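You operate a simulated robot arm through the tools that you are given. There is no shell and no other tool. Be economical: measure what you need, move in short steps, check, and stop when the job is done.

You are at the controls of a simulated robot arm. One attempt, no reset.

## Task
Test the white double plug at 500 on the test box, then switch off.
Fine: its knob on 500; seat the plug before you switch on; it stays in its socket.

The check looks at the end state, three seconds after you hand in, the way a careful person would. Anything else that was tipped, shoved, dropped, spilled or broken makes it a failure.

## Robot
A 6-joint arm with a two-finger parallel gripper, fixed in place. Base frame: the origin is at the foot of the arm, x ahead of it, y to its left, z up. Lengths are in mm, angles in degrees, forces in N, time in s.
With the tool pointing down near the work surface it reaches from about 260 to 680 mm from the base axis. Its first joint turns from -66.0 to 66.0 degrees. Payload 2.9 kg.
The tool frame sits at the grasp point between the pads (the TCP): z along the fingers, y along the line on which they close. The tips reach 30 mm beyond it. Largest opening 110 mm; finger width 20, thickness 10; the body of the gripper, 48 by 112 mm, starts 55 mm behind the TCP.
Orientation is told as [roll, pitch, yaw] about the base's x, y, z axes, in that order, counted from this pose: with the fingers straight down and closing along the base's y, the tool's x points along the base's -x, its y along +y and its z along -z.

## Interface
- The arm moves only by the tool apply_moves. Its argument "commands" is one flat list of numbers, 7 for each row, row after row: the shift along the base's x, y, z in m, then the turn, a rotation vector about the base's x, y, z in degrees, then the gripper command, from -1 (fully open) to 1 (shut), values between in proportion. In form: [x, y, z, ax, ay, az, claw, x, y, z, ax, ay, az, claw, ...]. A call has 1 to 8 rows; each row is the pose to reach, as a shift and turn from the pose commanded when the call began. Rows are played at 5 a second. More than 50 mm and 8.6 degrees between two rows, or a gripper value outside its range, and nothing of the call is played. Where a pose cannot be reached the arm comes as near as it can. A force on the tool above 40 N (or 10 N above the force at the start of the call, whichever is more), or a blocked arm, ends the call early, and 0.2 s more pass. Each finger travels about 108 mm/s and halts on what it meets, pressing with about 37 N; the grip force reading is that of the motor and also rises with nothing between the fingers. The clock runs only during rows and for 0.2 s after the last one: add rows that repeat a pose to give the fingers time. The reply holds the time, the measured pose of the TCP, the force on the tool along the base axes, the opening and the grip force, in the units named above and with some noise, and new pictures: "views" is both (left out), scene, wrist or none.
- Cameras (640 x 400 px; columns grow to the right, rows downward): "scene" is fixed at [88.1, 440.5, 1393.3]; the picture's right is [-0.66, -0.75, 0.00], its down [-0.36, 0.31, -0.88] and it looks along [0.66, -0.58, -0.47] (base axes); focal length 321 px, centre (320, 200). "wrist" rides on the gripper at [72, 17, -103] in the tool frame; the picture's right is [-0.23, 0.97, 0.00], its down [-0.76, -0.18, -0.62] and it looks along [-0.61, -0.14, 0.78] (tool axes); focal length 222 px, centre (320, 200). There is no depth. A picture from a camera that has moved, and an enlarged one, comes with that camera's place and axes in the base frame and with its lens.
- enlarge(camera, box): a new picture of the part [left, top, right, bottom] of that camera's present view, enlarged. It takes no simulated time.
- finish_job(): hands the job in; it is judged then, once.

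Work in short steps. Places have to be worked out from the pictures, the camera data and where the tool is seen: move nearer, look again, correct. Check each grasp and each placing, and mend what went wrong. You have 120 turns and 170 pictures in all, those below and enlarged ones among them. Open the gripper and draw the arm clear of the work before you hand the job in, unless the task says otherwise; then end with one line.

The tools are called after "Request:" as a command line: name --argument value ..., lists and objects as JSON in quotes. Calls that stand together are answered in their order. apply_moves: Moves the arm, as the interface text tells. Its arguments: {"type":"object","properties":{"commands":{"type":"array","items":{"type":"number"}},"views":{"type":"string","enum":["both","scene","wrist","none"]}},"required":["commands"]} The other tools are called the same way: enlarge (camera, box) takes an enlarged picture of a part of a camera's view; finish_job () hands the job in.

At the start:

```text
clock: 0.0
position: [386.8, -144.3, 1170.8]
tcp_rot: [0.0, 0.1, 0.0]
wrist_force: [0.2, -0.4, -0.4]
finger_gap: 110.1
gripper_force: 0.0
```

scene: 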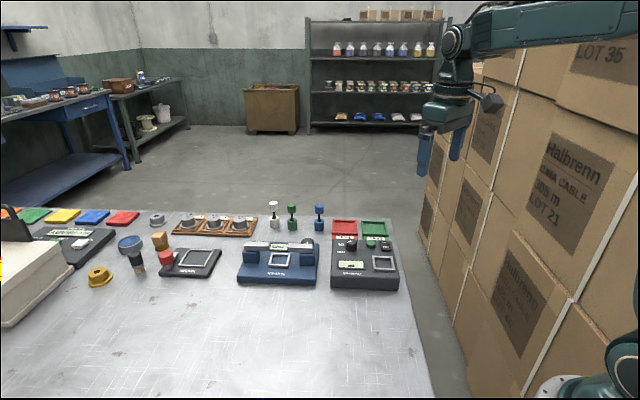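
wrist: 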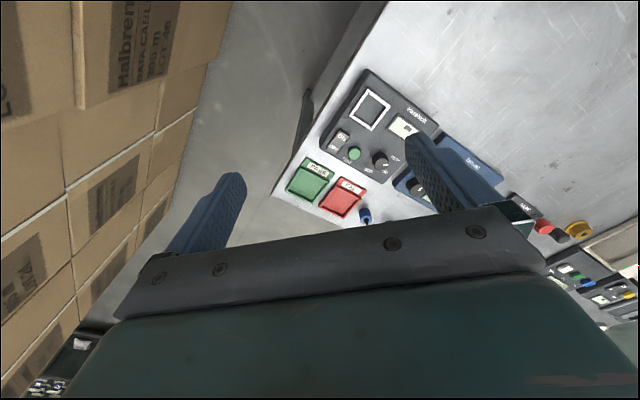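

The pictures show a table with several instruments; I enlarge the scene to identify plugs and the test box.

Request:
enlarge --camera "scene" --box '[220, 190, 420, 310]'

Request:
enlarge --camera "scene" --box '[60, 190, 260, 310]'

Request:
enlarge --camera "wrist" --box '[270, 50, 450, 230]'

```text
3.20 times, centred on (320, 250) of scene
camera zoom: at [88.1, 440.5, 1393.3], right [-0.66, -0.75, 0.0], down [-0.36, 0.31, -0.88], along [0.66, -0.58, -0.47], focal length 1029 px, centre (320, 40)
```

zoom: 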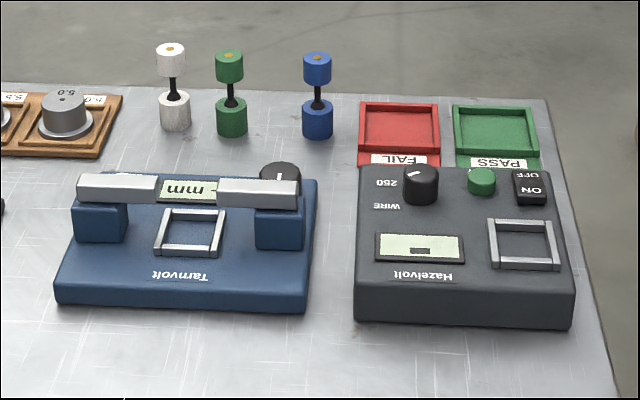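

```text
3.20 times, centred on (160, 250) of scene
camera zoom: at [88.1, 440.5, 1393.3], right [-0.66, -0.75, 0.0], down [-0.36, 0.31, -0.88], along [0.66, -0.58, -0.47], focal length 1029 px, centre (832, 40)
```

zoom: 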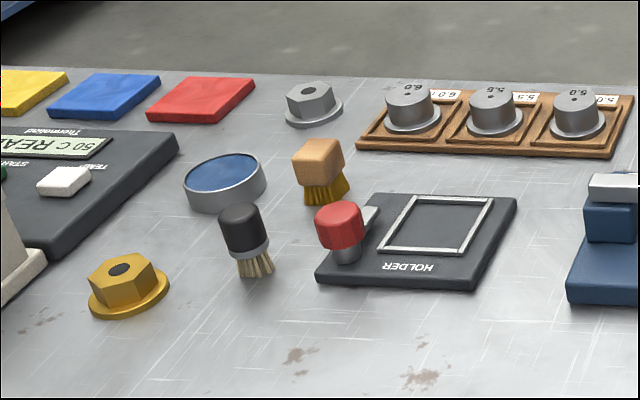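

```text
2.22 times, centred on (360, 140) of wrist
camera zoom: at [313.8, -127.8, 1273.2], right [0.23, 0.97, 0.0], down [0.76, -0.18, 0.62], along [0.61, -0.14, -0.78], focal length 494 px, centre (231, 333)
```

zoom: 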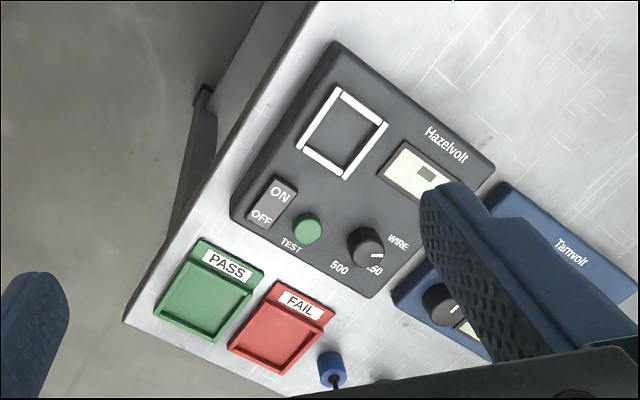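

The test box (Hazelvolt) has its socket near (442,-72,898). The white double plug stands near (812,-8), past the tool-down reach, so I tilt the tool outward and move nearer to look.

Request:
apply_moves --commands '[0.027, 0.017, -0.01, 0, -5, 0, -1, 0.054, 0.034, -0.02, 0, -10, 0, -1, 0.08, 0.051, -0.03, 0, -15, 0, -1, 0.107, 0.068, -0.04, 0, -20, 0, -1, 0.134, 0.085, -0.05, 0, -25, 0, -1, 0.16, 0.102, -0.06, 0, -30, 0, -1, 0.187, 0.119, -0.07, 0, -35, 0, -1, 0.213, 0.136, -0.08, 0, -40, 0, -1]'

```text
clock: 1.8
position: [601.3, -10.1, 1088.9]
tcp_rot: [-0.1, -40.1, 0.1]
wrist_force: [0.5, 0.6, 0.1]
finger_gap: 110.0
gripper_force: 0.0
camera wrist: at [478.2, 7.3, 1120.9], right [0.17, 0.97, 0.15], down [0.18, -0.18, 0.97], along [0.97, -0.14, -0.21], focal length 222 px, centre (320, 200)
```

scene: 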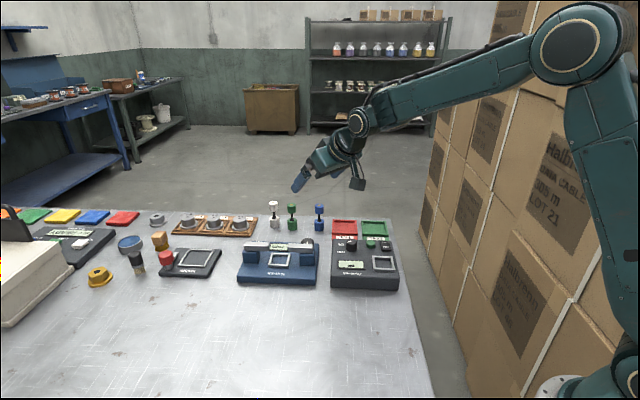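
wrist: 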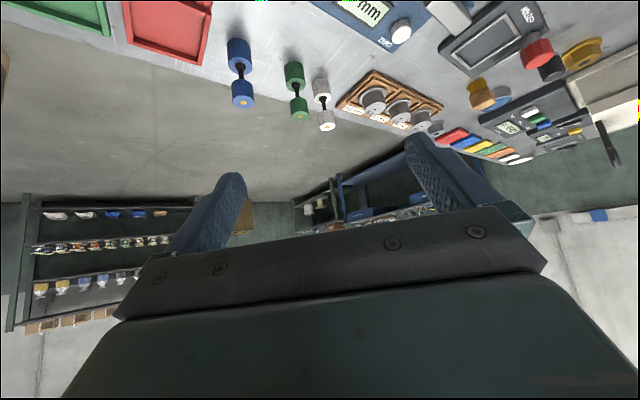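

The white plug stands at about (806,-9), its top at about z 933. I enlarge for precision before testing the reach.

Request:
enlarge --camera "wrist" --box '[260, 50, 380, 140]'

Request:
apply_moves --commands '[0.03, 0, -0.005, 0, 0, 0, -1, 0.06, 0, -0.01, 0, 0, 0, -0.7, 0.09, 0, -0.02, 0, 0, 0, -0.3, 0.12, 0, -0.03, 0, 0, 0, -0.1, 0.14, 0, -0.04, 0, 0, 0, -0.1]'

```text
4.44 times, centred on (320, 95) of wrist
camera zoom: at [478.2, 7.3, 1120.9], right [0.17, 0.97, 0.15], down [0.18, -0.18, 0.97], along [0.97, -0.14, -0.21], focal length 987 px, centre (320, 667)
```

zoom: 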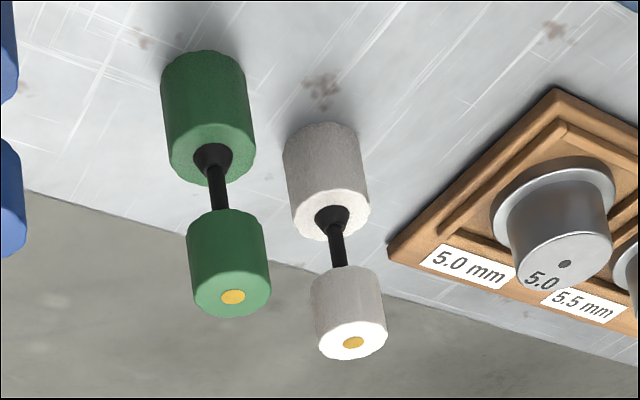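

```text
clock: 3.0
position: [738.0, -6.8, 1050.3]
tcp_rot: [0.0, -40.0, -0.1]
wrist_force: [-0.2, 0.1, 0.4]
finger_gap: 60.5
gripper_force: 0.0
camera wrist: at [617.0, 9.3, 1082.3], right [0.17, 0.97, 0.15], down [0.18, -0.18, 0.97], along [0.97, -0.14, -0.21], focal length 222 px, centre (320, 200)
```

scene: 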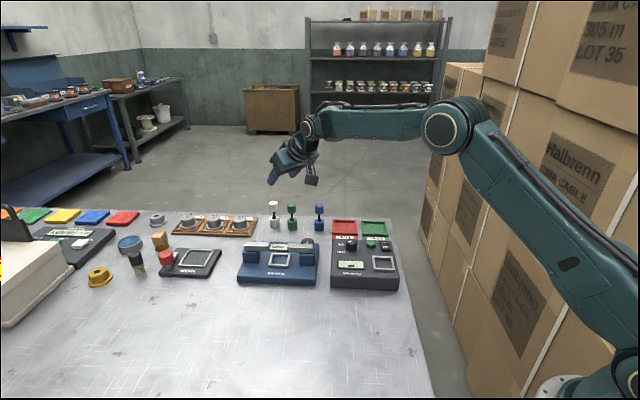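
wrist: 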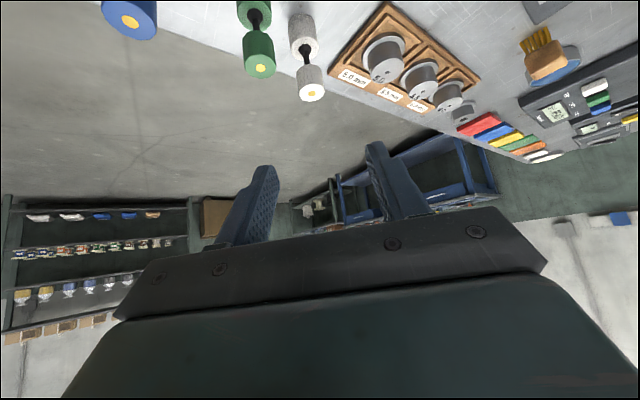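

Reach is ample: plug at (807,-10). I reduce tilt to 30°, move above the plug with about 50 mm opening, and check.

Request:
apply_moves --commands '[0.02, 0, -0.01, 0, 4, 0, -0.1, 0.04, -0.001, -0.02, 0, 8, 0, -0.1, 0.062, -0.002, -0.04, 0, 10, 0, 0.05, 0.062, -0.002, -0.06, 0, 10, 0, 0.1, 0.062, -0.002, -0.06, 0, 10, 0, 0.1]'

Request:
enlarge --camera "scene" --box '[220, 140, 340, 240]'

```text
clock: 4.2
position: [773.5, -11.0, 989.4]
tcp_rot: [0.0, -30.0, 0.0]
wrist_force: [-0.1, -0.4, -0.9]
finger_gap: 49.4
gripper_force: 0.1
out of reach, approached as far as the arm can: row 2, 3, 4, 5
camera wrist: at [659.3, 5.9, 1042.5], right [0.2, 0.97, 0.11], down [0.35, -0.18, 0.92], along [0.92, -0.14, -0.37], focal length 222 px, centre (320, 200)
```

scene: 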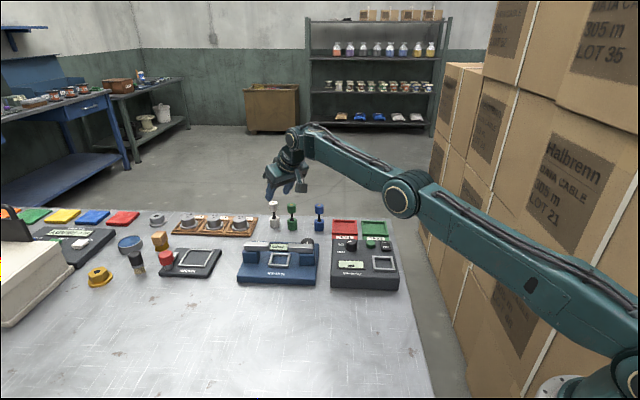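
wrist: 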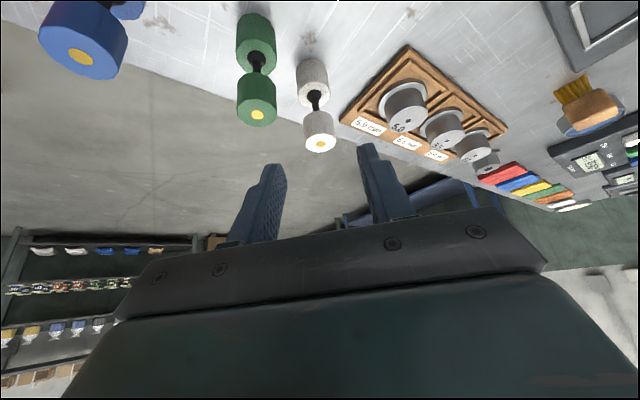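

```text
4.00 times, centred on (280, 190) of scene
camera zoom: at [88.1, 440.5, 1393.3], right [-0.66, -0.75, 0.0], down [-0.36, 0.31, -0.88], along [0.66, -0.58, -0.47], focal length 1286 px, centre (480, 240)
```

zoom: 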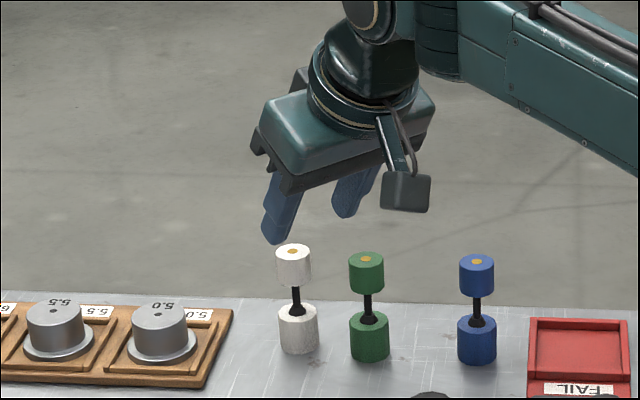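

At 30° tilt the reach ends at x≈773, so I use 45° tilt, with a -17° yaw so the right finger stays clear of the green plug. I rotate in place first.

Request:
apply_moves --commands '[0, 0, 0.005, -0.7, -5, -5.6, 0.1, 0, 0, 0.005, -1.4, -10, -11.3, 0.1, 0, 0, 0.005, -2.2, -15, -17, 0.1, 0, 0, 0.005, -2.2, -15, -17, 0.1]'

Request:
enlarge --camera "scene" --box '[220, 140, 340, 240]'

```text
clock: 5.2
position: [774.6, -11.6, 993.8]
tcp_rot: [0.1, -45.3, -17.2]
wrist_force: [0.7, 0.6, -0.5]
finger_gap: 49.6
gripper_force: 0.1
camera wrist: at [661.1, 42.0, 1015.3], right [0.44, 0.88, 0.16], down [0.04, -0.2, 0.98], along [0.9, -0.43, -0.12], focal length 222 px, centre (320, 200)
```

scene: 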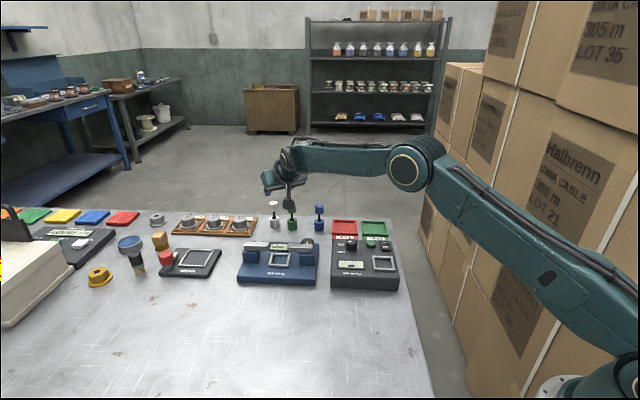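
wrist: 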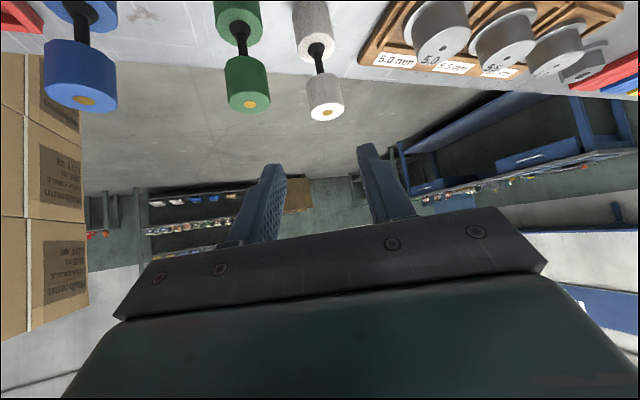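

```text
4.00 times, centred on (280, 190) of scene
camera zoom: at [88.1, 440.6, 1393.3], right [-0.66, -0.75, 0.0], down [-0.36, 0.31, -0.88], along [0.66, -0.58, -0.47], focal length 1286 px, centre (480, 240)
```

zoom: 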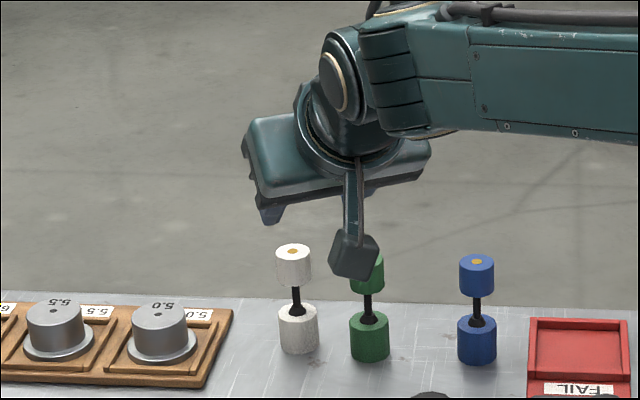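

The reference pose is the reached one. I yaw another 10° for green-plug clearance, move above the grasp point, and narrow to 44 mm.

Request:
apply_moves --commands '[0.01, 0.002, 0, 0, 0, -5, 0.2, 0.025, 0.005, -0.003, 0, 0, -10, 0.2, 0.025, 0.005, -0.02, 0, 0, -10, 0.2, 0.025, 0.005, -0.02, 0, 0, -10, 0.2]'

Request:
enlarge --camera "scene" --box '[220, 140, 340, 240]'

```text
clock: 6.2
position: [794.8, -5.9, 972.3]
tcp_rot: [0.2, -45.1, -27.2]
wrist_force: [0.4, 0.5, 0.4]
finger_gap: 43.9
gripper_force: 0.1
out of reach, approached as far as the arm can: row 2, 3, 4
camera wrist: at [692.2, 65.7, 993.8], right [0.59, 0.79, 0.16], down [0.0, -0.2, 0.98], along [0.81, -0.57, -0.12], focal length 222 px, centre (320, 200)
```

scene: 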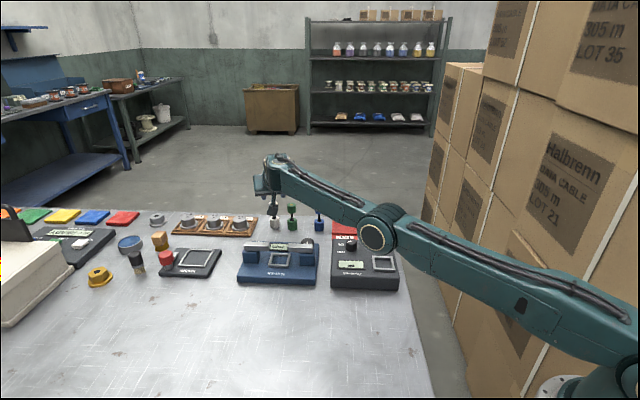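
wrist: 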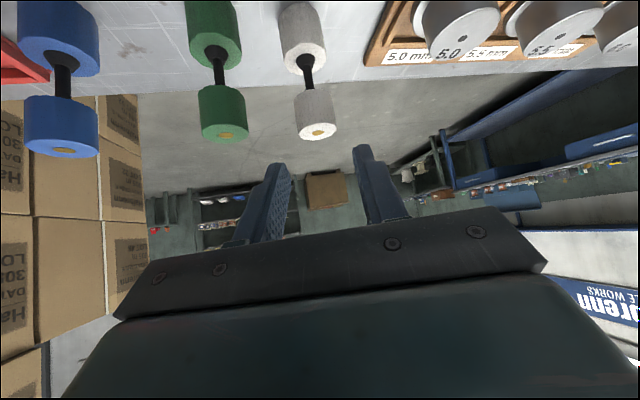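

```text
4.00 times, centred on (280, 190) of scene
camera zoom: at [88.1, 440.5, 1393.3], right [-0.66, -0.75, 0.0], down [-0.36, 0.31, -0.88], along [0.66, -0.58, -0.47], focal length 1286 px, centre (480, 240)
```

zoom: 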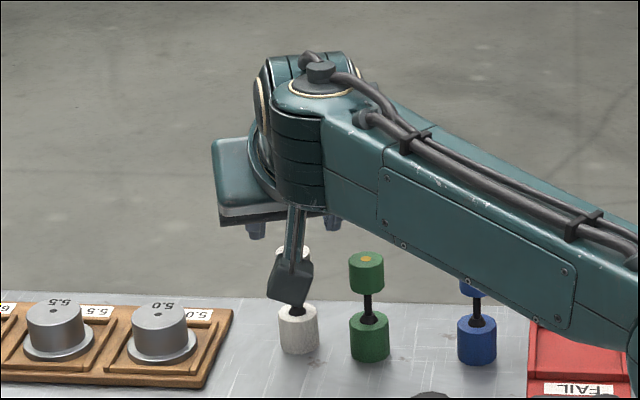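

Plug top re-measured at (806,-9). I add 7° tilt for reach and descend to grip the upper barrel near the fingertips.

Request:
apply_moves --commands '[-0.002, 0.003, 0, -1.6, -3.1, 0, 0.2, -0.002, 0.003, 0, -3.2, -6.2, 0, 0.2, -0.002, 0.003, -0.015, -3.2, -6.2, 0, 0.2, -0.002, 0.003, -0.015, -3.2, -6.2, 0, 0.2]'

Request:
enlarge --camera "wrist" --box '[200, 60, 440, 210]'

```text
clock: 7.2
position: [807.8, -1.0, 957.8]
tcp_rot: [-0.9, -52.2, -26.6]
wrist_force: [-0.3, 1.0, -0.6]
finger_gap: 43.7
gripper_force: 0.1
out of reach, approached as far as the arm can: row 1, 2, 3, 4
camera wrist: at [704.3, 71.8, 964.0], right [0.57, 0.8, 0.17], down [-0.1, -0.14, 0.99], along [0.81, -0.58, 0.0], focal length 222 px, centre (320, 200)
```

scene: 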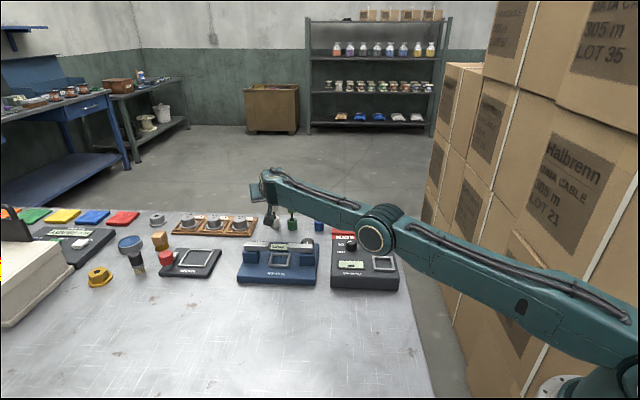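
wrist: 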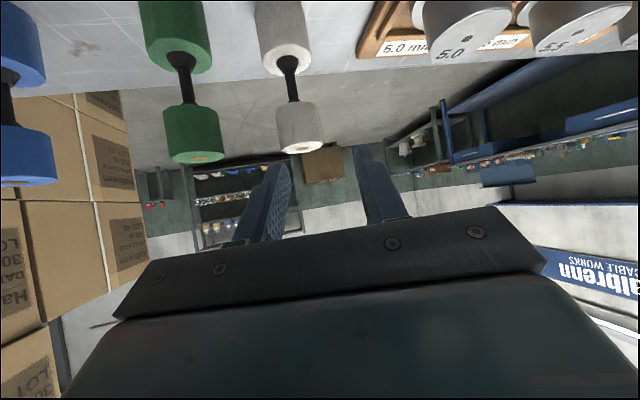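

```text
2.67 times, centred on (320, 135) of wrist
camera zoom: at [704.3, 71.8, 964.0], right [0.57, 0.8, 0.17], down [-0.1, -0.14, 0.99], along [0.81, -0.58, 0.0], focal length 592 px, centre (320, 373)
```

zoom: 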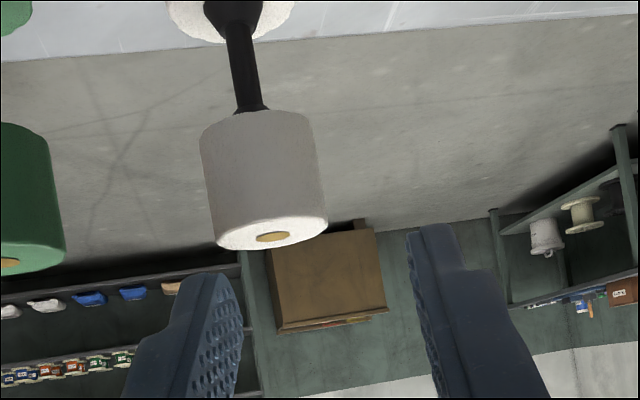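

Now it stretched past the wanted x. I pull back 14 mm at this height to re-establish a reachable commanded pose before descending.

Request:
apply_moves --commands '[-0.007, -0.001, 0, 0, 0, 0, 0.2, -0.014, -0.002, 0, 0, 0, 0, 0.2, -0.014, -0.002, 0, 0, 0, 0, 0.2]' --views "wrist"

```text
clock: 8.0
position: [779.5, -4.6, 957.1]
tcp_rot: [0.1, -52.1, -27.2]
wrist_force: [-0.6, -0.4, -0.4]
finger_gap: 43.9
gripper_force: 0.0
out of reach, approached as far as the arm can: row 1
camera wrist: at [674.6, 67.9, 964.4], right [0.57, 0.8, 0.18], down [-0.1, -0.15, 0.98], along [0.82, -0.58, 0.0], focal length 222 px, centre (320, 200)
```

wrist: 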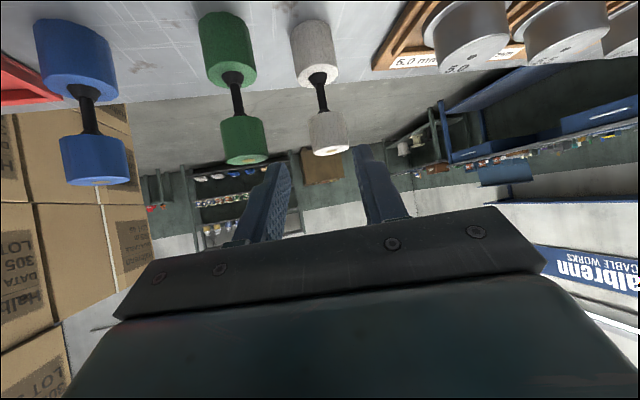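

Plug top now measures at (808,-10). I tilt 4° more, go 14 mm forward, then check before descending.

Request:
apply_moves --commands '[0, 0, 0, -1.8, -3.6, 0, 0.2, 0.007, 0.001, -0.002, -1.8, -3.6, 0, 0.2, 0.014, 0.002, -0.004, -1.8, -3.6, 0, 0.2, 0.014, 0.002, -0.004, -1.8, -3.6, 0, 0.2]' --views "both"

Request:
enlarge --camera "scene" --box '[220, 150, 340, 250]'

```text
clock: 9.0
position: [792.8, -1.9, 954.4]
tcp_rot: [0.1, -56.1, -27.2]
wrist_force: [0.1, 0.3, -0.8]
finger_gap: 43.9
gripper_force: 0.0
camera wrist: at [688.9, 71.7, 951.2], right [0.56, 0.81, 0.19], down [-0.16, -0.12, 0.98], along [0.81, -0.58, 0.07], focal length 222 px, centre (320, 200)
```

scene: 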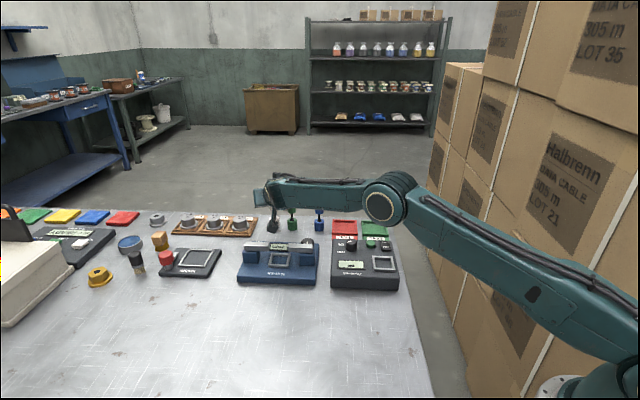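
wrist: 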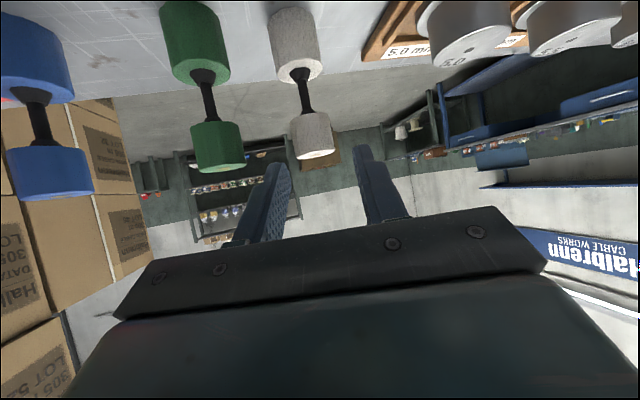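

```text
4.00 times, centred on (280, 200) of scene
camera zoom: at [88.1, 440.5, 1393.3], right [-0.66, -0.75, 0.0], down [-0.36, 0.31, -0.88], along [0.66, -0.58, -0.47], focal length 1286 px, centre (480, 200)
```

zoom: 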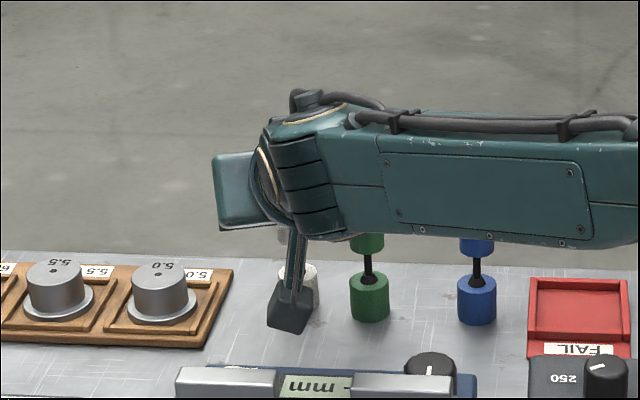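

Reached cleanly with the fingers aligned on the plug. I descend 22 mm.

Request:
apply_moves --commands '[0, 0, -0.008, 0, 0, 0, 0.2, 0, 0, -0.016, 0, 0, 0, 0.2, 0, 0, -0.022, 0, 0, 0, 0.2, 0, 0, -0.022, 0, 0, 0, 0.2]' --views "wrist"

Request:
enlarge --camera "wrist" --box '[200, 60, 440, 210]'

Request:
enlarge --camera "scene" --box '[220, 150, 340, 250]'

```text
clock: 10.0
position: [791.8, -3.0, 931.5]
tcp_rot: [0.1, -56.1, -27.3]
wrist_force: [-0.1, 0.0, -0.2]
finger_gap: 44.2
gripper_force: 0.0
camera wrist: at [688.3, 69.7, 929.2], right [0.56, 0.81, 0.19], down [-0.16, -0.12, 0.98], along [0.81, -0.58, 0.07], focal length 222 px, centre (320, 200)
```

wrist: 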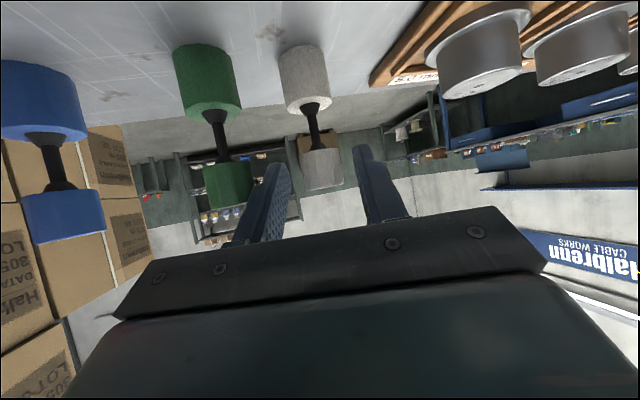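

```text
2.67 times, centred on (320, 135) of wrist
camera zoom: at [688.3, 69.7, 929.2], right [0.56, 0.81, 0.19], down [-0.16, -0.12, 0.98], along [0.81, -0.58, 0.07], focal length 592 px, centre (320, 373)
```

zoom: 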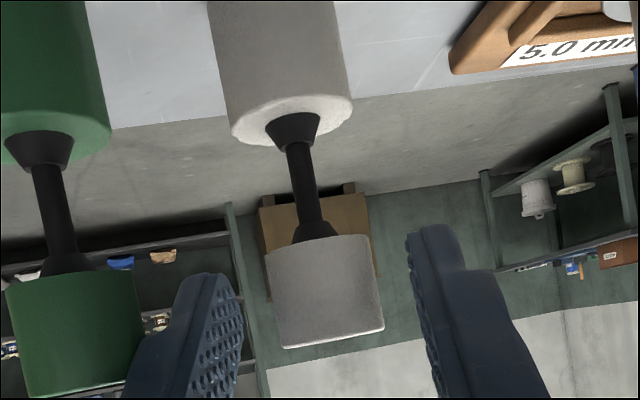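

```text
4.00 times, centred on (280, 200) of scene
camera zoom: at [88.1, 440.5, 1393.3], right [-0.66, -0.75, 0.0], down [-0.36, 0.31, -0.88], along [0.66, -0.58, -0.47], focal length 1286 px, centre (480, 200)
```

zoom: 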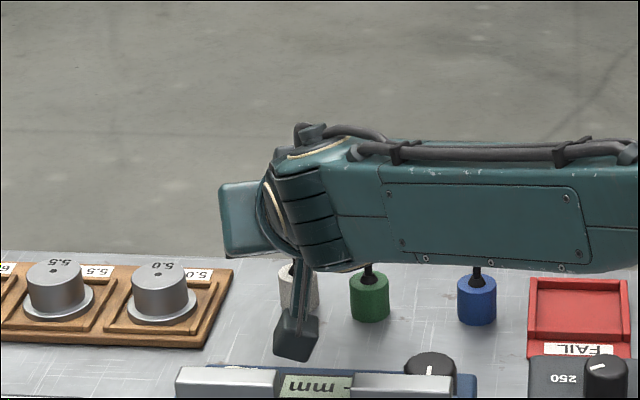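

The upper barrel sits centred between the pads; I close the gripper.

Request:
apply_moves --commands '[0, 0, 0, 0, 0, 0, 0.4, 0, 0, 0, 0, 0, 0.6, 0, 0, 0, 0, 0, 1, 0, 0, 0, 0, 0, 1]' --views "wrist"

Request:
enlarge --camera "wrist" --box '[200, 10, 440, 210]'

```text
refused: commands must hold 7 numbers for each row
```

```text
2.00 times, centred on (320, 110) of wrist
camera zoom: at [688.3, 69.7, 929.2], right [0.56, 0.81, 0.19], down [-0.16, -0.12, 0.98], along [0.81, -0.58, 0.07], focal length 444 px, centre (320, 380)
```

zoom: 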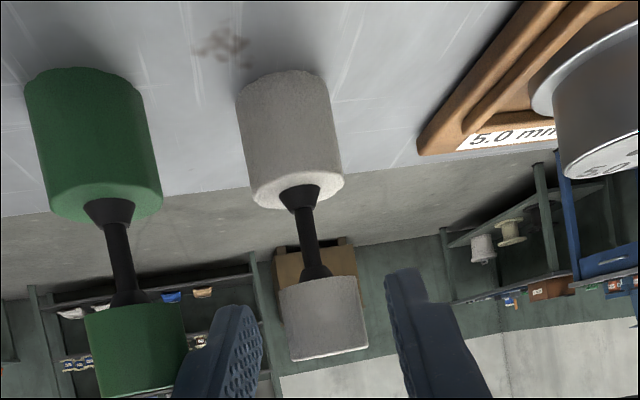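

The row count was malformed; I repeat the closing properly.

Request:
apply_moves --commands '[0, 0, 0, 0, 0, 0, 0.4, 0, 0, 0, 0, 0, 0, 0.6, 0, 0, 0, 0, 0, 0, 1, 0, 0, 0, 0, 0, 0, 1]' --views "wrist"

Request:
enlarge --camera "wrist" --box '[200, 10, 440, 210]'

```text
clock: 11.0
position: [793.0, -3.3, 932.8]
tcp_rot: [0.1, -56.1, -27.2]
wrist_force: [-0.7, 0.9, 0.7]
finger_gap: 24.9
gripper_force: 37.3
camera wrist: at [688.4, 69.8, 929.5], right [0.56, 0.81, 0.19], down [-0.16, -0.12, 0.98], along [0.81, -0.58, 0.07], focal length 222 px, centre (320, 200)
```

wrist: 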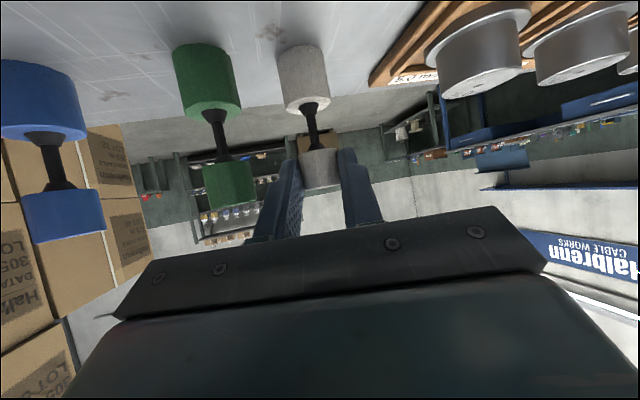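

```text
2.00 times, centred on (320, 110) of wrist
camera zoom: at [688.4, 69.8, 929.5], right [0.56, 0.81, 0.19], down [-0.16, -0.12, 0.98], along [0.81, -0.58, 0.07], focal length 444 px, centre (320, 380)
```

zoom: 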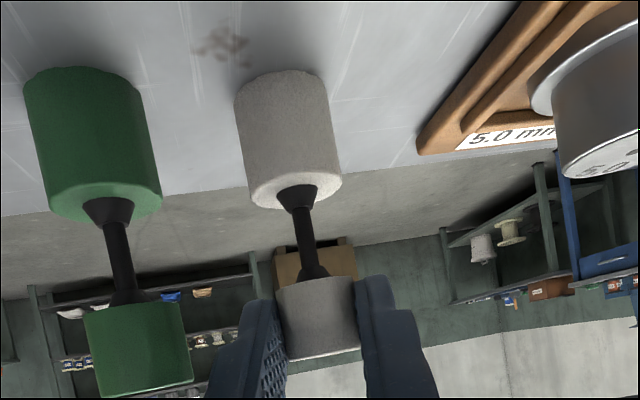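

Grip holds at 24.9 mm. I lift slowly, easing back slightly to stay in reach.

Request:
apply_moves --commands '[0, 0, 0.015, 0, 0, 0, 1, 0, 0.001, 0.03, 0, 0, 0, 1, -0.004, 0.003, 0.05, 0, 0, 0, 1, -0.008, 0.004, 0.07, 0, 0, 0, 1, -0.012, 0.005, 0.09, 0, 0, 0, 1, -0.02, 0.005, 0.11, 0, 0, 0, 1, -0.03, 0.005, 0.12, 0, 0, 0, 1]'

```text
clock: 12.6
position: [764.2, 3.4, 1053.0]
tcp_rot: [0.2, -56.1, -27.3]
wrist_force: [0.2, 0.6, -1.3]
finger_gap: 24.7
gripper_force: 36.5
camera wrist: at [659.0, 75.6, 1049.6], right [0.56, 0.81, 0.19], down [-0.16, -0.12, 0.98], along [0.81, -0.58, 0.07], focal length 222 px, centre (320, 200)
```

scene: 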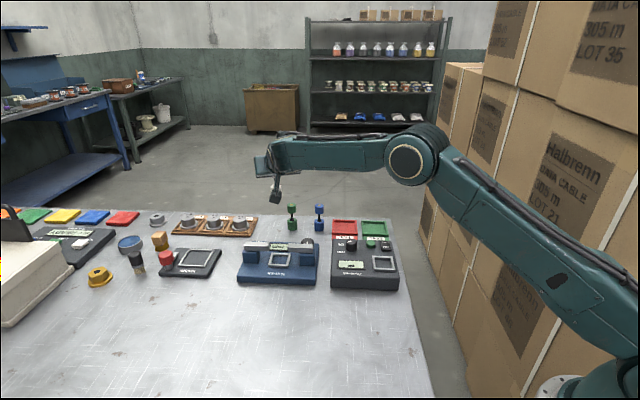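
wrist: 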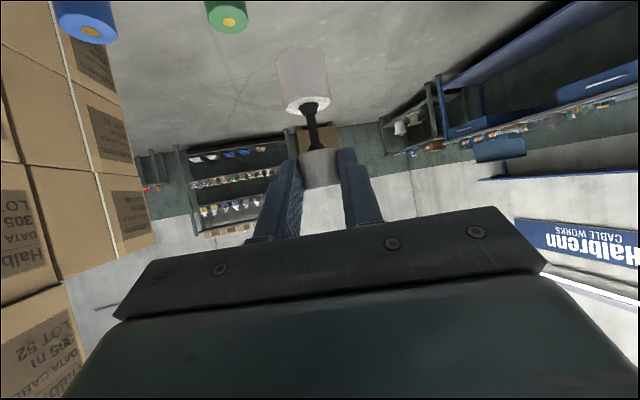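

The plug is up and clear. I carry it at this height to above the test box socket near (442,-72).

Request:
apply_moves --commands '[-0.042, -0.008, 0, 0, 0, 0, 1, -0.084, -0.017, 0, 0, 0, 0, 1, -0.126, -0.025, 0, 0, 0, 0, 1, -0.168, -0.034, 0, 0, 0, 0, 1, -0.21, -0.042, 0, 0, 0, 0, 1, -0.252, -0.051, 0, 0, 0, 0, 1, -0.294, -0.06, 0, 0, 0, 0, 1, -0.335, -0.068, 0, 0, 0, 0, 1]'

Request:
enlarge --camera "scene" --box '[310, 150, 430, 310]'

```text
clock: 14.4
position: [425.0, -62.9, 1051.4]
tcp_rot: [0.2, -56.1, -27.3]
wrist_force: [-0.3, -1.1, -1.3]
finger_gap: 24.8
gripper_force: 37.0
camera wrist: at [320.2, 9.4, 1047.5], right [0.56, 0.81, 0.19], down [-0.16, -0.12, 0.98], along [0.81, -0.58, 0.07], focal length 222 px, centre (320, 200)
```

scene: 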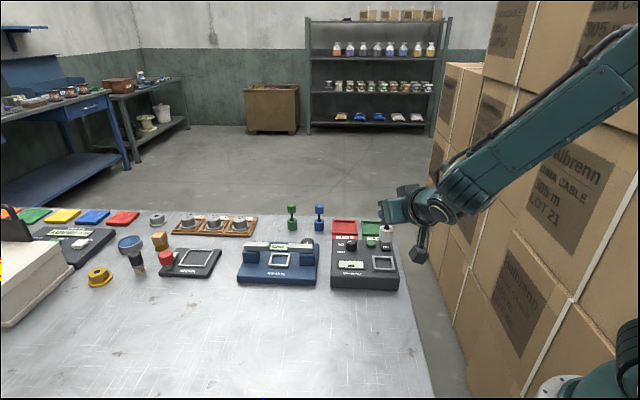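
wrist: 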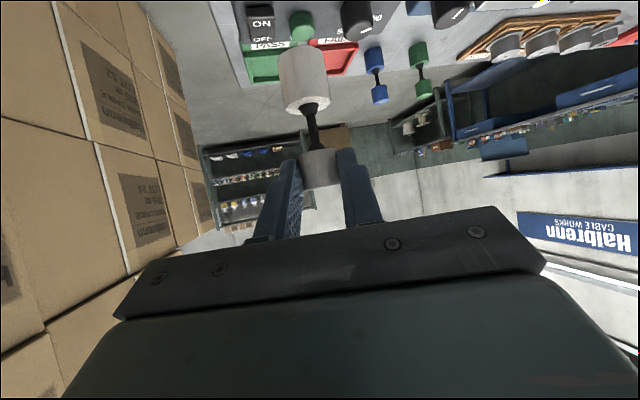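

```text
2.50 times, centred on (370, 230) of scene
camera zoom: at [88.1, 440.5, 1393.3], right [-0.66, -0.75, 0.0], down [-0.36, 0.31, -0.88], along [0.66, -0.58, -0.47], focal length 804 px, centre (195, 125)
```

zoom: 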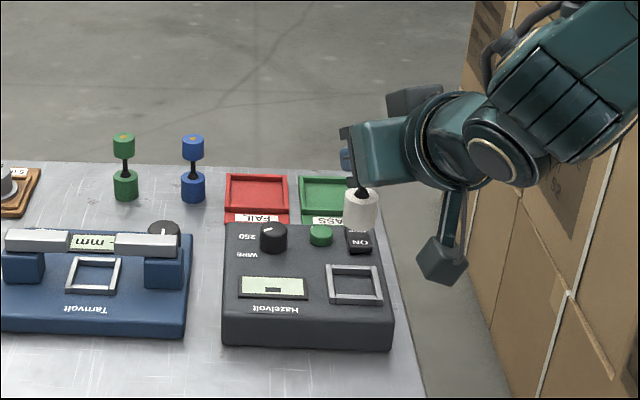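

The plug is near the socket line. To measure the socket accurately, I shift sideways 45 mm to the right and lower 35 mm so the wrist camera sees it beside the plug.

Request:
apply_moves --commands '[-0.01, -0.02, 0, 0, 0, 0, 1, -0.02, -0.04, 0, 0, 0, 0, 1, -0.02, -0.04, -0.02, 0, 0, 0, 1, -0.02, -0.04, -0.035, 0, 0, 0, 1, -0.02, -0.04, -0.035, 0, 0, 0, 1]'

Request:
enlarge --camera "scene" --box '[310, 190, 430, 310]'

Request:
enlarge --camera "wrist" --box '[240, 0, 480, 160]'

```text
clock: 15.6
position: [406.7, -102.0, 1018.2]
tcp_rot: [0.0, -56.1, -27.2]
wrist_force: [0.0, 0.5, -0.8]
finger_gap: 24.6
gripper_force: 36.7
camera wrist: at [303.3, -29.7, 1015.3], right [0.56, 0.81, 0.19], down [-0.16, -0.12, 0.98], along [0.81, -0.58, 0.07], focal length 222 px, centre (320, 200)
```

scene: 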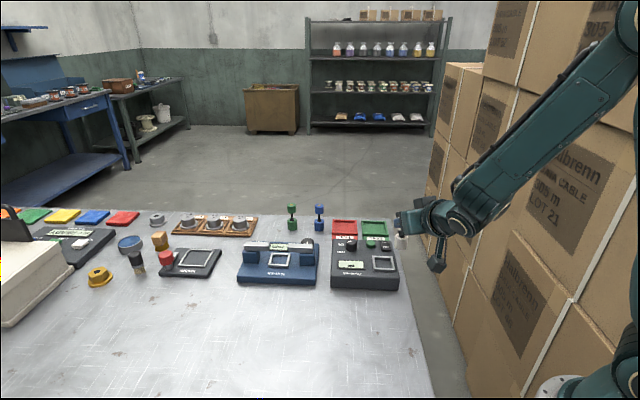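
wrist: 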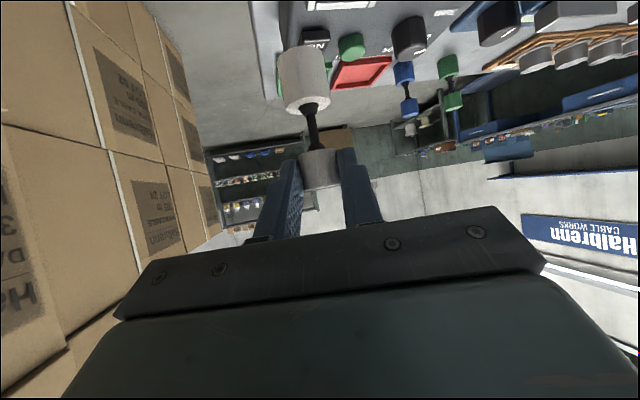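

```text
3.33 times, centred on (370, 250) of scene
camera zoom: at [88.1, 440.5, 1393.3], right [-0.66, -0.75, 0.0], down [-0.36, 0.31, -0.88], along [0.66, -0.58, -0.47], focal length 1072 px, centre (153, 33)
```

zoom: 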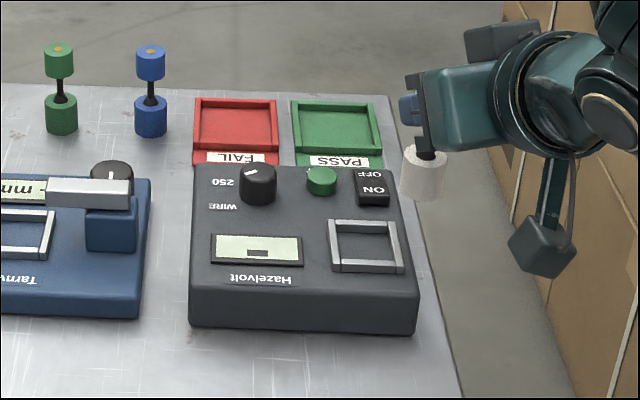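

```text
2.50 times, centred on (360, 80) of wrist
camera zoom: at [303.3, -29.7, 1015.3], right [0.56, 0.81, 0.19], down [-0.16, -0.12, 0.98], along [0.81, -0.58, 0.07], focal length 555 px, centre (220, 500)
```

zoom: 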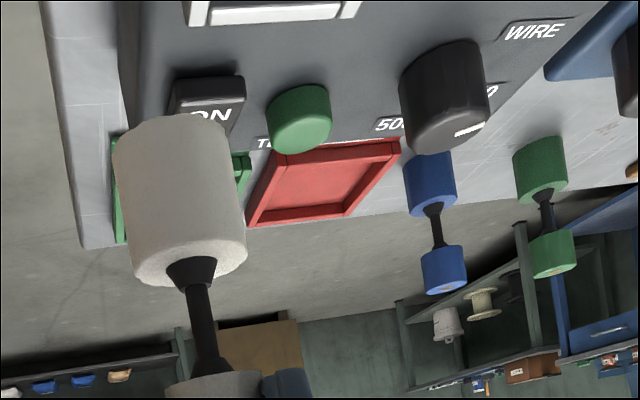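

Rim top is about z 893 with the socket centre at about (443,-79). I shift over it at this height and check.

Request:
apply_moves --commands '[0.007, 0.009, 0, 0, 0, 0, 1, 0.014, 0.019, 0, 0, 0, 0, 1, 0.0217, 0.0284, 0, 0, 0, 0, 1, 0.0217, 0.0284, -0.012, 0, 0, 0, 1, 0.0217, 0.0284, -0.02, 0, 0, 0, 1, 0.0217, 0.0284, -0.02, 0, 0, 0, 1]'

Request:
enlarge --camera "scene" --box '[340, 210, 420, 290]'

Request:
enlarge --camera "wrist" --box '[200, 0, 440, 160]'

```text
clock: 17.0
position: [429.1, -75.8, 997.1]
tcp_rot: [0.1, -56.0, -27.2]
wrist_force: [1.0, -0.1, -1.6]
finger_gap: 24.7
gripper_force: 37.1
camera wrist: at [324.4, -2.6, 994.8], right [0.56, 0.81, 0.19], down [-0.16, -0.12, 0.98], along [0.81, -0.58, 0.07], focal length 222 px, centre (320, 200)
```

scene: 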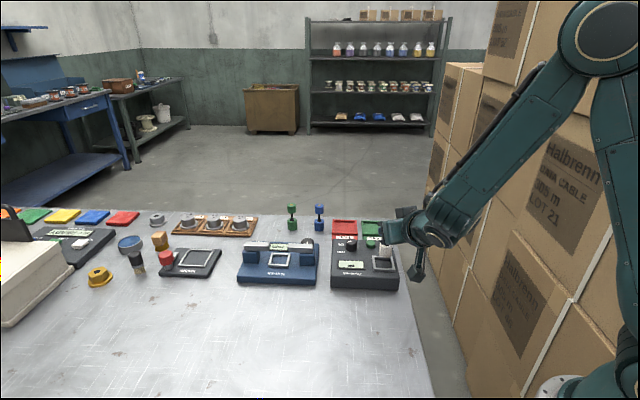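
wrist: 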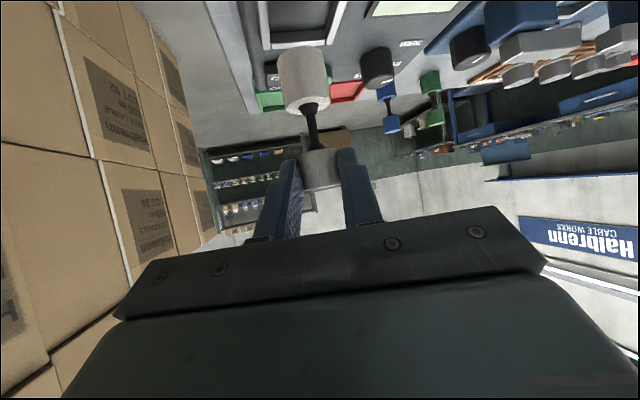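

```text
5.00 times, centred on (380, 250) of scene
camera zoom: at [88.1, 440.5, 1393.3], right [-0.66, -0.75, 0.0], down [-0.36, 0.31, -0.88], along [0.66, -0.58, -0.47], focal length 1607 px, centre (20, -50)
```

zoom: 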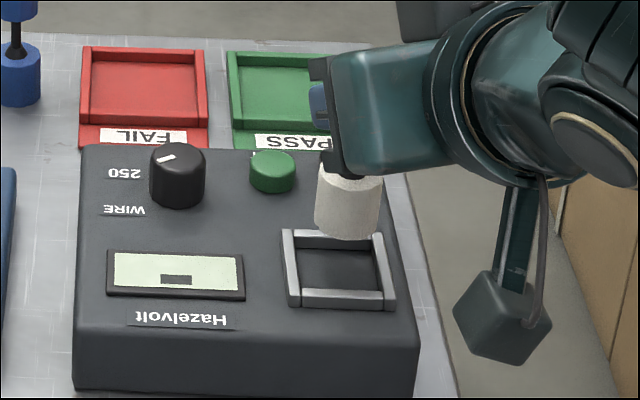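

```text
2.50 times, centred on (320, 80) of wrist
camera zoom: at [324.4, -2.6, 994.8], right [0.56, 0.81, 0.19], down [-0.16, -0.12, 0.98], along [0.81, -0.58, 0.07], focal length 555 px, centre (320, 500)
```

zoom: 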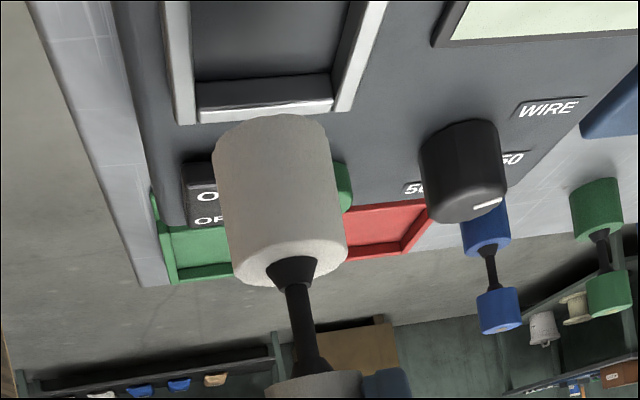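

Alignment looks right: descending vertically should land in the middle of the frame. I lower 24 mm and check.

Request:
apply_moves --commands '[0, 0, -0.008, 0, 0, 0, 1, 0, 0, -0.016, 0, 0, 0, 1, 0, 0, -0.02, 0, 0, 0, 1, 0, 0, -0.024, 0, 0, 0, 1, 0, 0, -0.024, 0, 0, 0, 1]' --views "none"

Request:
enlarge --camera "scene" --box '[340, 210, 420, 290]'

Request:
enlarge --camera "wrist" --box '[200, 0, 440, 160]'

```text
clock: 18.2
position: [430.0, -76.8, 976.0]
tcp_rot: [0.2, -56.7, -27.2]
wrist_force: [3.5, -2.4, 26.7]
finger_gap: 25.4
gripper_force: 37.1
```

```text
5.00 times, centred on (380, 250) of scene
camera zoom: at [87.8, 440.6, 1393.3], right [-0.66, -0.75, 0.0], down [-0.36, 0.31, -0.88], along [0.66, -0.58, -0.47], focal length 1607 px, centre (20, -50)
```

zoom: 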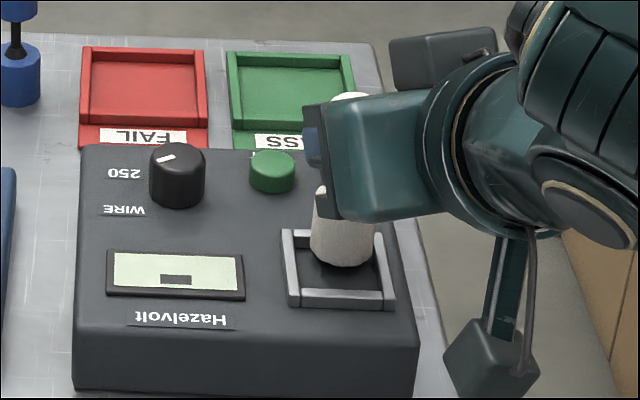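

```text
2.50 times, centred on (320, 80) of wrist
camera zoom: at [325.3, -3.0, 971.2], right [0.55, 0.81, 0.19], down [-0.17, -0.11, 0.98], along [0.81, -0.57, 0.08], focal length 555 px, centre (320, 500)
```

zoom: 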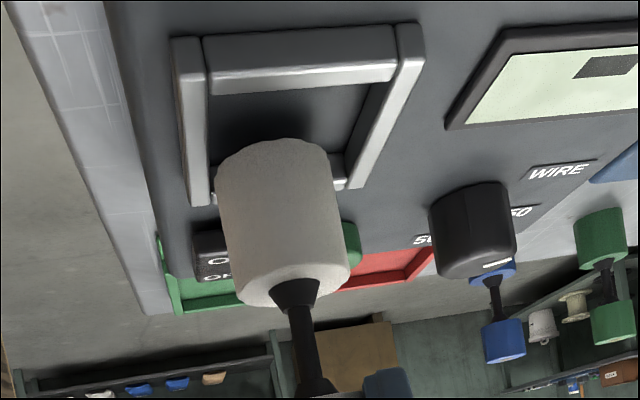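

Contact came early: the plug sits too far back, probably on the far bar of the frame. I lift 14 mm and shift about 13 mm toward the near side.

Request:
apply_moves --commands '[0, 0, 0.007, 0, 0, 0, 1, 0, 0, 0.014, 0, 0, 0, 1, -0.01, 0.008, 0.014, 0, 0, 0, 1, -0.01, 0.008, 0.014, 0, 0, 0, 1]' --views "none"

Request:
enlarge --camera "scene" --box '[340, 210, 420, 290]'

Request:
enlarge --camera "wrist" --box '[200, 0, 440, 160]'

```text
clock: 19.2
position: [418.6, -67.8, 988.1]
tcp_rot: [0.0, -55.9, -27.0]
wrist_force: [-0.2, -0.5, -1.2]
finger_gap: 24.7
gripper_force: 37.1
```

```text
5.00 times, centred on (380, 250) of scene
camera zoom: at [88.1, 440.5, 1393.3], right [-0.66, -0.75, 0.0], down [-0.36, 0.31, -0.88], along [0.66, -0.58, -0.47], focal length 1607 px, centre (20, -50)
```

zoom: 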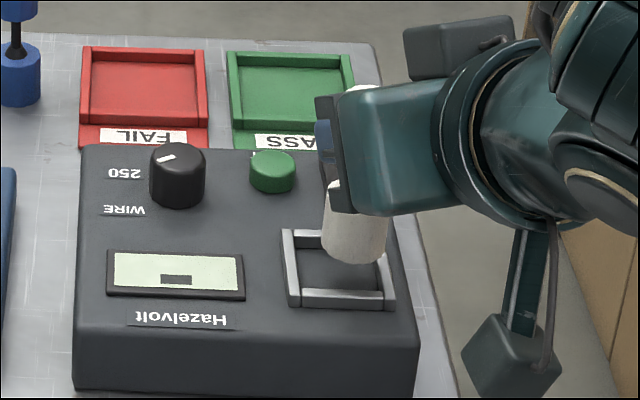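

```text
2.50 times, centred on (320, 80) of wrist
camera zoom: at [314.2, 4.4, 984.9], right [0.56, 0.81, 0.19], down [-0.16, -0.12, 0.98], along [0.81, -0.58, 0.07], focal length 555 px, centre (320, 500)
```

zoom: 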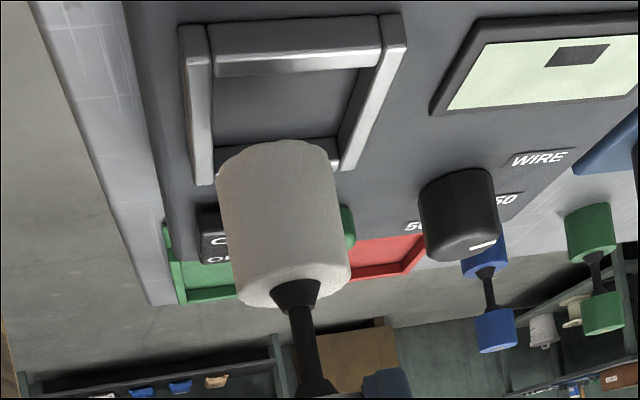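

By triangulating both views, the plug is at (434.5,-75) and the socket centre is at (445,-78.5). I shift (+10.5,-3.3) and check.

Request:
apply_moves --commands '[0.005, -0.0015, 0, 0, 0, 0, 1, 0.0105, -0.0033, 0, 0, 0, 0, 1, 0.0105, -0.0033, -0.006, 0, 0, 0, 1, 0.0105, -0.0033, -0.006, 0, 0, 0, 1]' --views "none"

Request:
enlarge --camera "scene" --box '[350, 225, 410, 275]'

Request:
enlarge --camera "wrist" --box '[240, 0, 384, 90]'

```text
clock: 20.2
position: [429.8, -71.1, 983.0]
tcp_rot: [0.1, -56.1, -27.2]
wrist_force: [0.0, 0.1, -0.5]
finger_gap: 24.9
gripper_force: 36.6
```

```text
8.00 times, centred on (380, 250) of scene
camera zoom: at [88.1, 440.5, 1393.3], right [-0.66, -0.75, 0.0], down [-0.36, 0.31, -0.88], along [0.66, -0.58, -0.47], focal length 2572 px, centre (-160, -200)
```

zoom: 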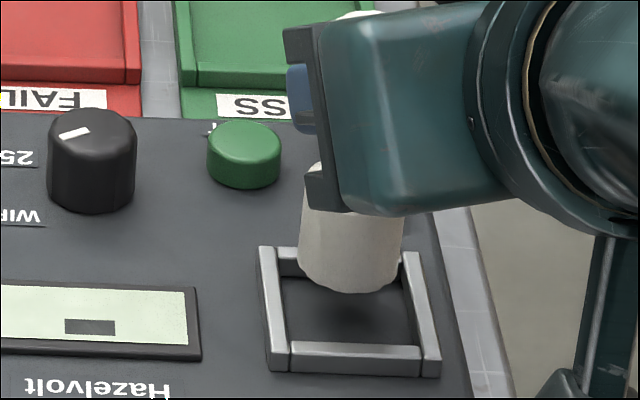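

```text
4.44 times, centred on (312, 45) of wrist
camera zoom: at [325.2, 1.5, 980.0], right [0.56, 0.81, 0.19], down [-0.16, -0.12, 0.98], along [0.81, -0.58, 0.07], focal length 987 px, centre (356, 889)
```

zoom: 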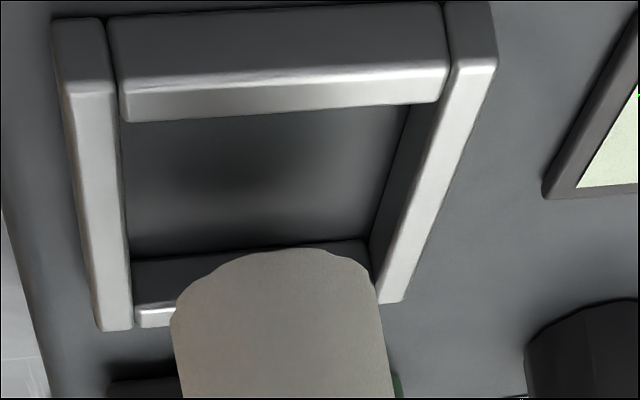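

Both views now agree: the plug bottom is at about z 907, about 14 mm above the rim and centred. I lower 12 mm and look again.

Request:
apply_moves --commands '[0, 0, -0.004, 0, 0, 0, 1, 0, 0, -0.008, 0, 0, 0, 1, 0, 0, -0.012, 0, 0, 0, 1, 0, 0, -0.012, 0, 0, 0, 1]' --views "none"

Request:
enlarge --camera "scene" --box '[350, 225, 410, 275]'

Request:
enlarge --camera "wrist" --box '[240, 0, 384, 90]'

```text
clock: 21.2
position: [432.4, -72.7, 972.8]
tcp_rot: [0.3, -56.7, -27.2]
wrist_force: [-1.1, -2.0, 28.0]
finger_gap: 25.1
gripper_force: 37.3
```

```text
8.00 times, centred on (380, 250) of scene
camera zoom: at [87.7, 440.6, 1393.3], right [-0.66, -0.75, 0.0], down [-0.36, 0.31, -0.88], along [0.66, -0.58, -0.47], focal length 2572 px, centre (-160, -200)
```

zoom: 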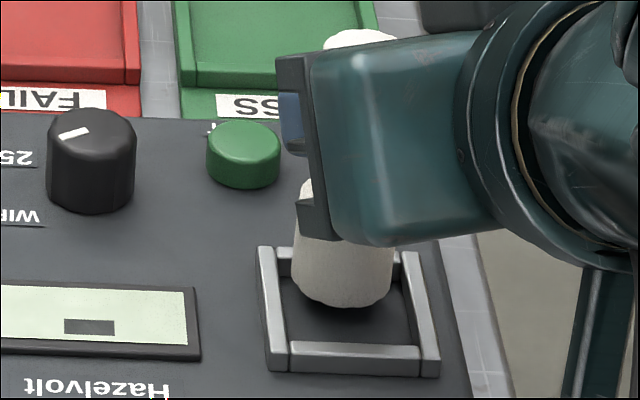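

```text
4.44 times, centred on (312, 45) of wrist
camera zoom: at [327.4, 0.7, 969.2], right [0.55, 0.81, 0.19], down [-0.17, -0.11, 0.98], along [0.81, -0.58, 0.08], focal length 987 px, centre (356, 889)
```

zoom: 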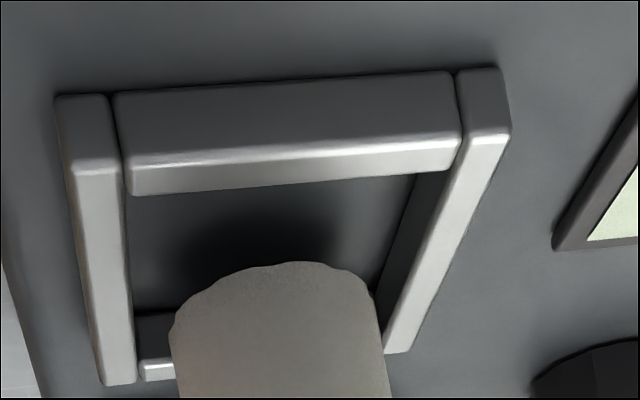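

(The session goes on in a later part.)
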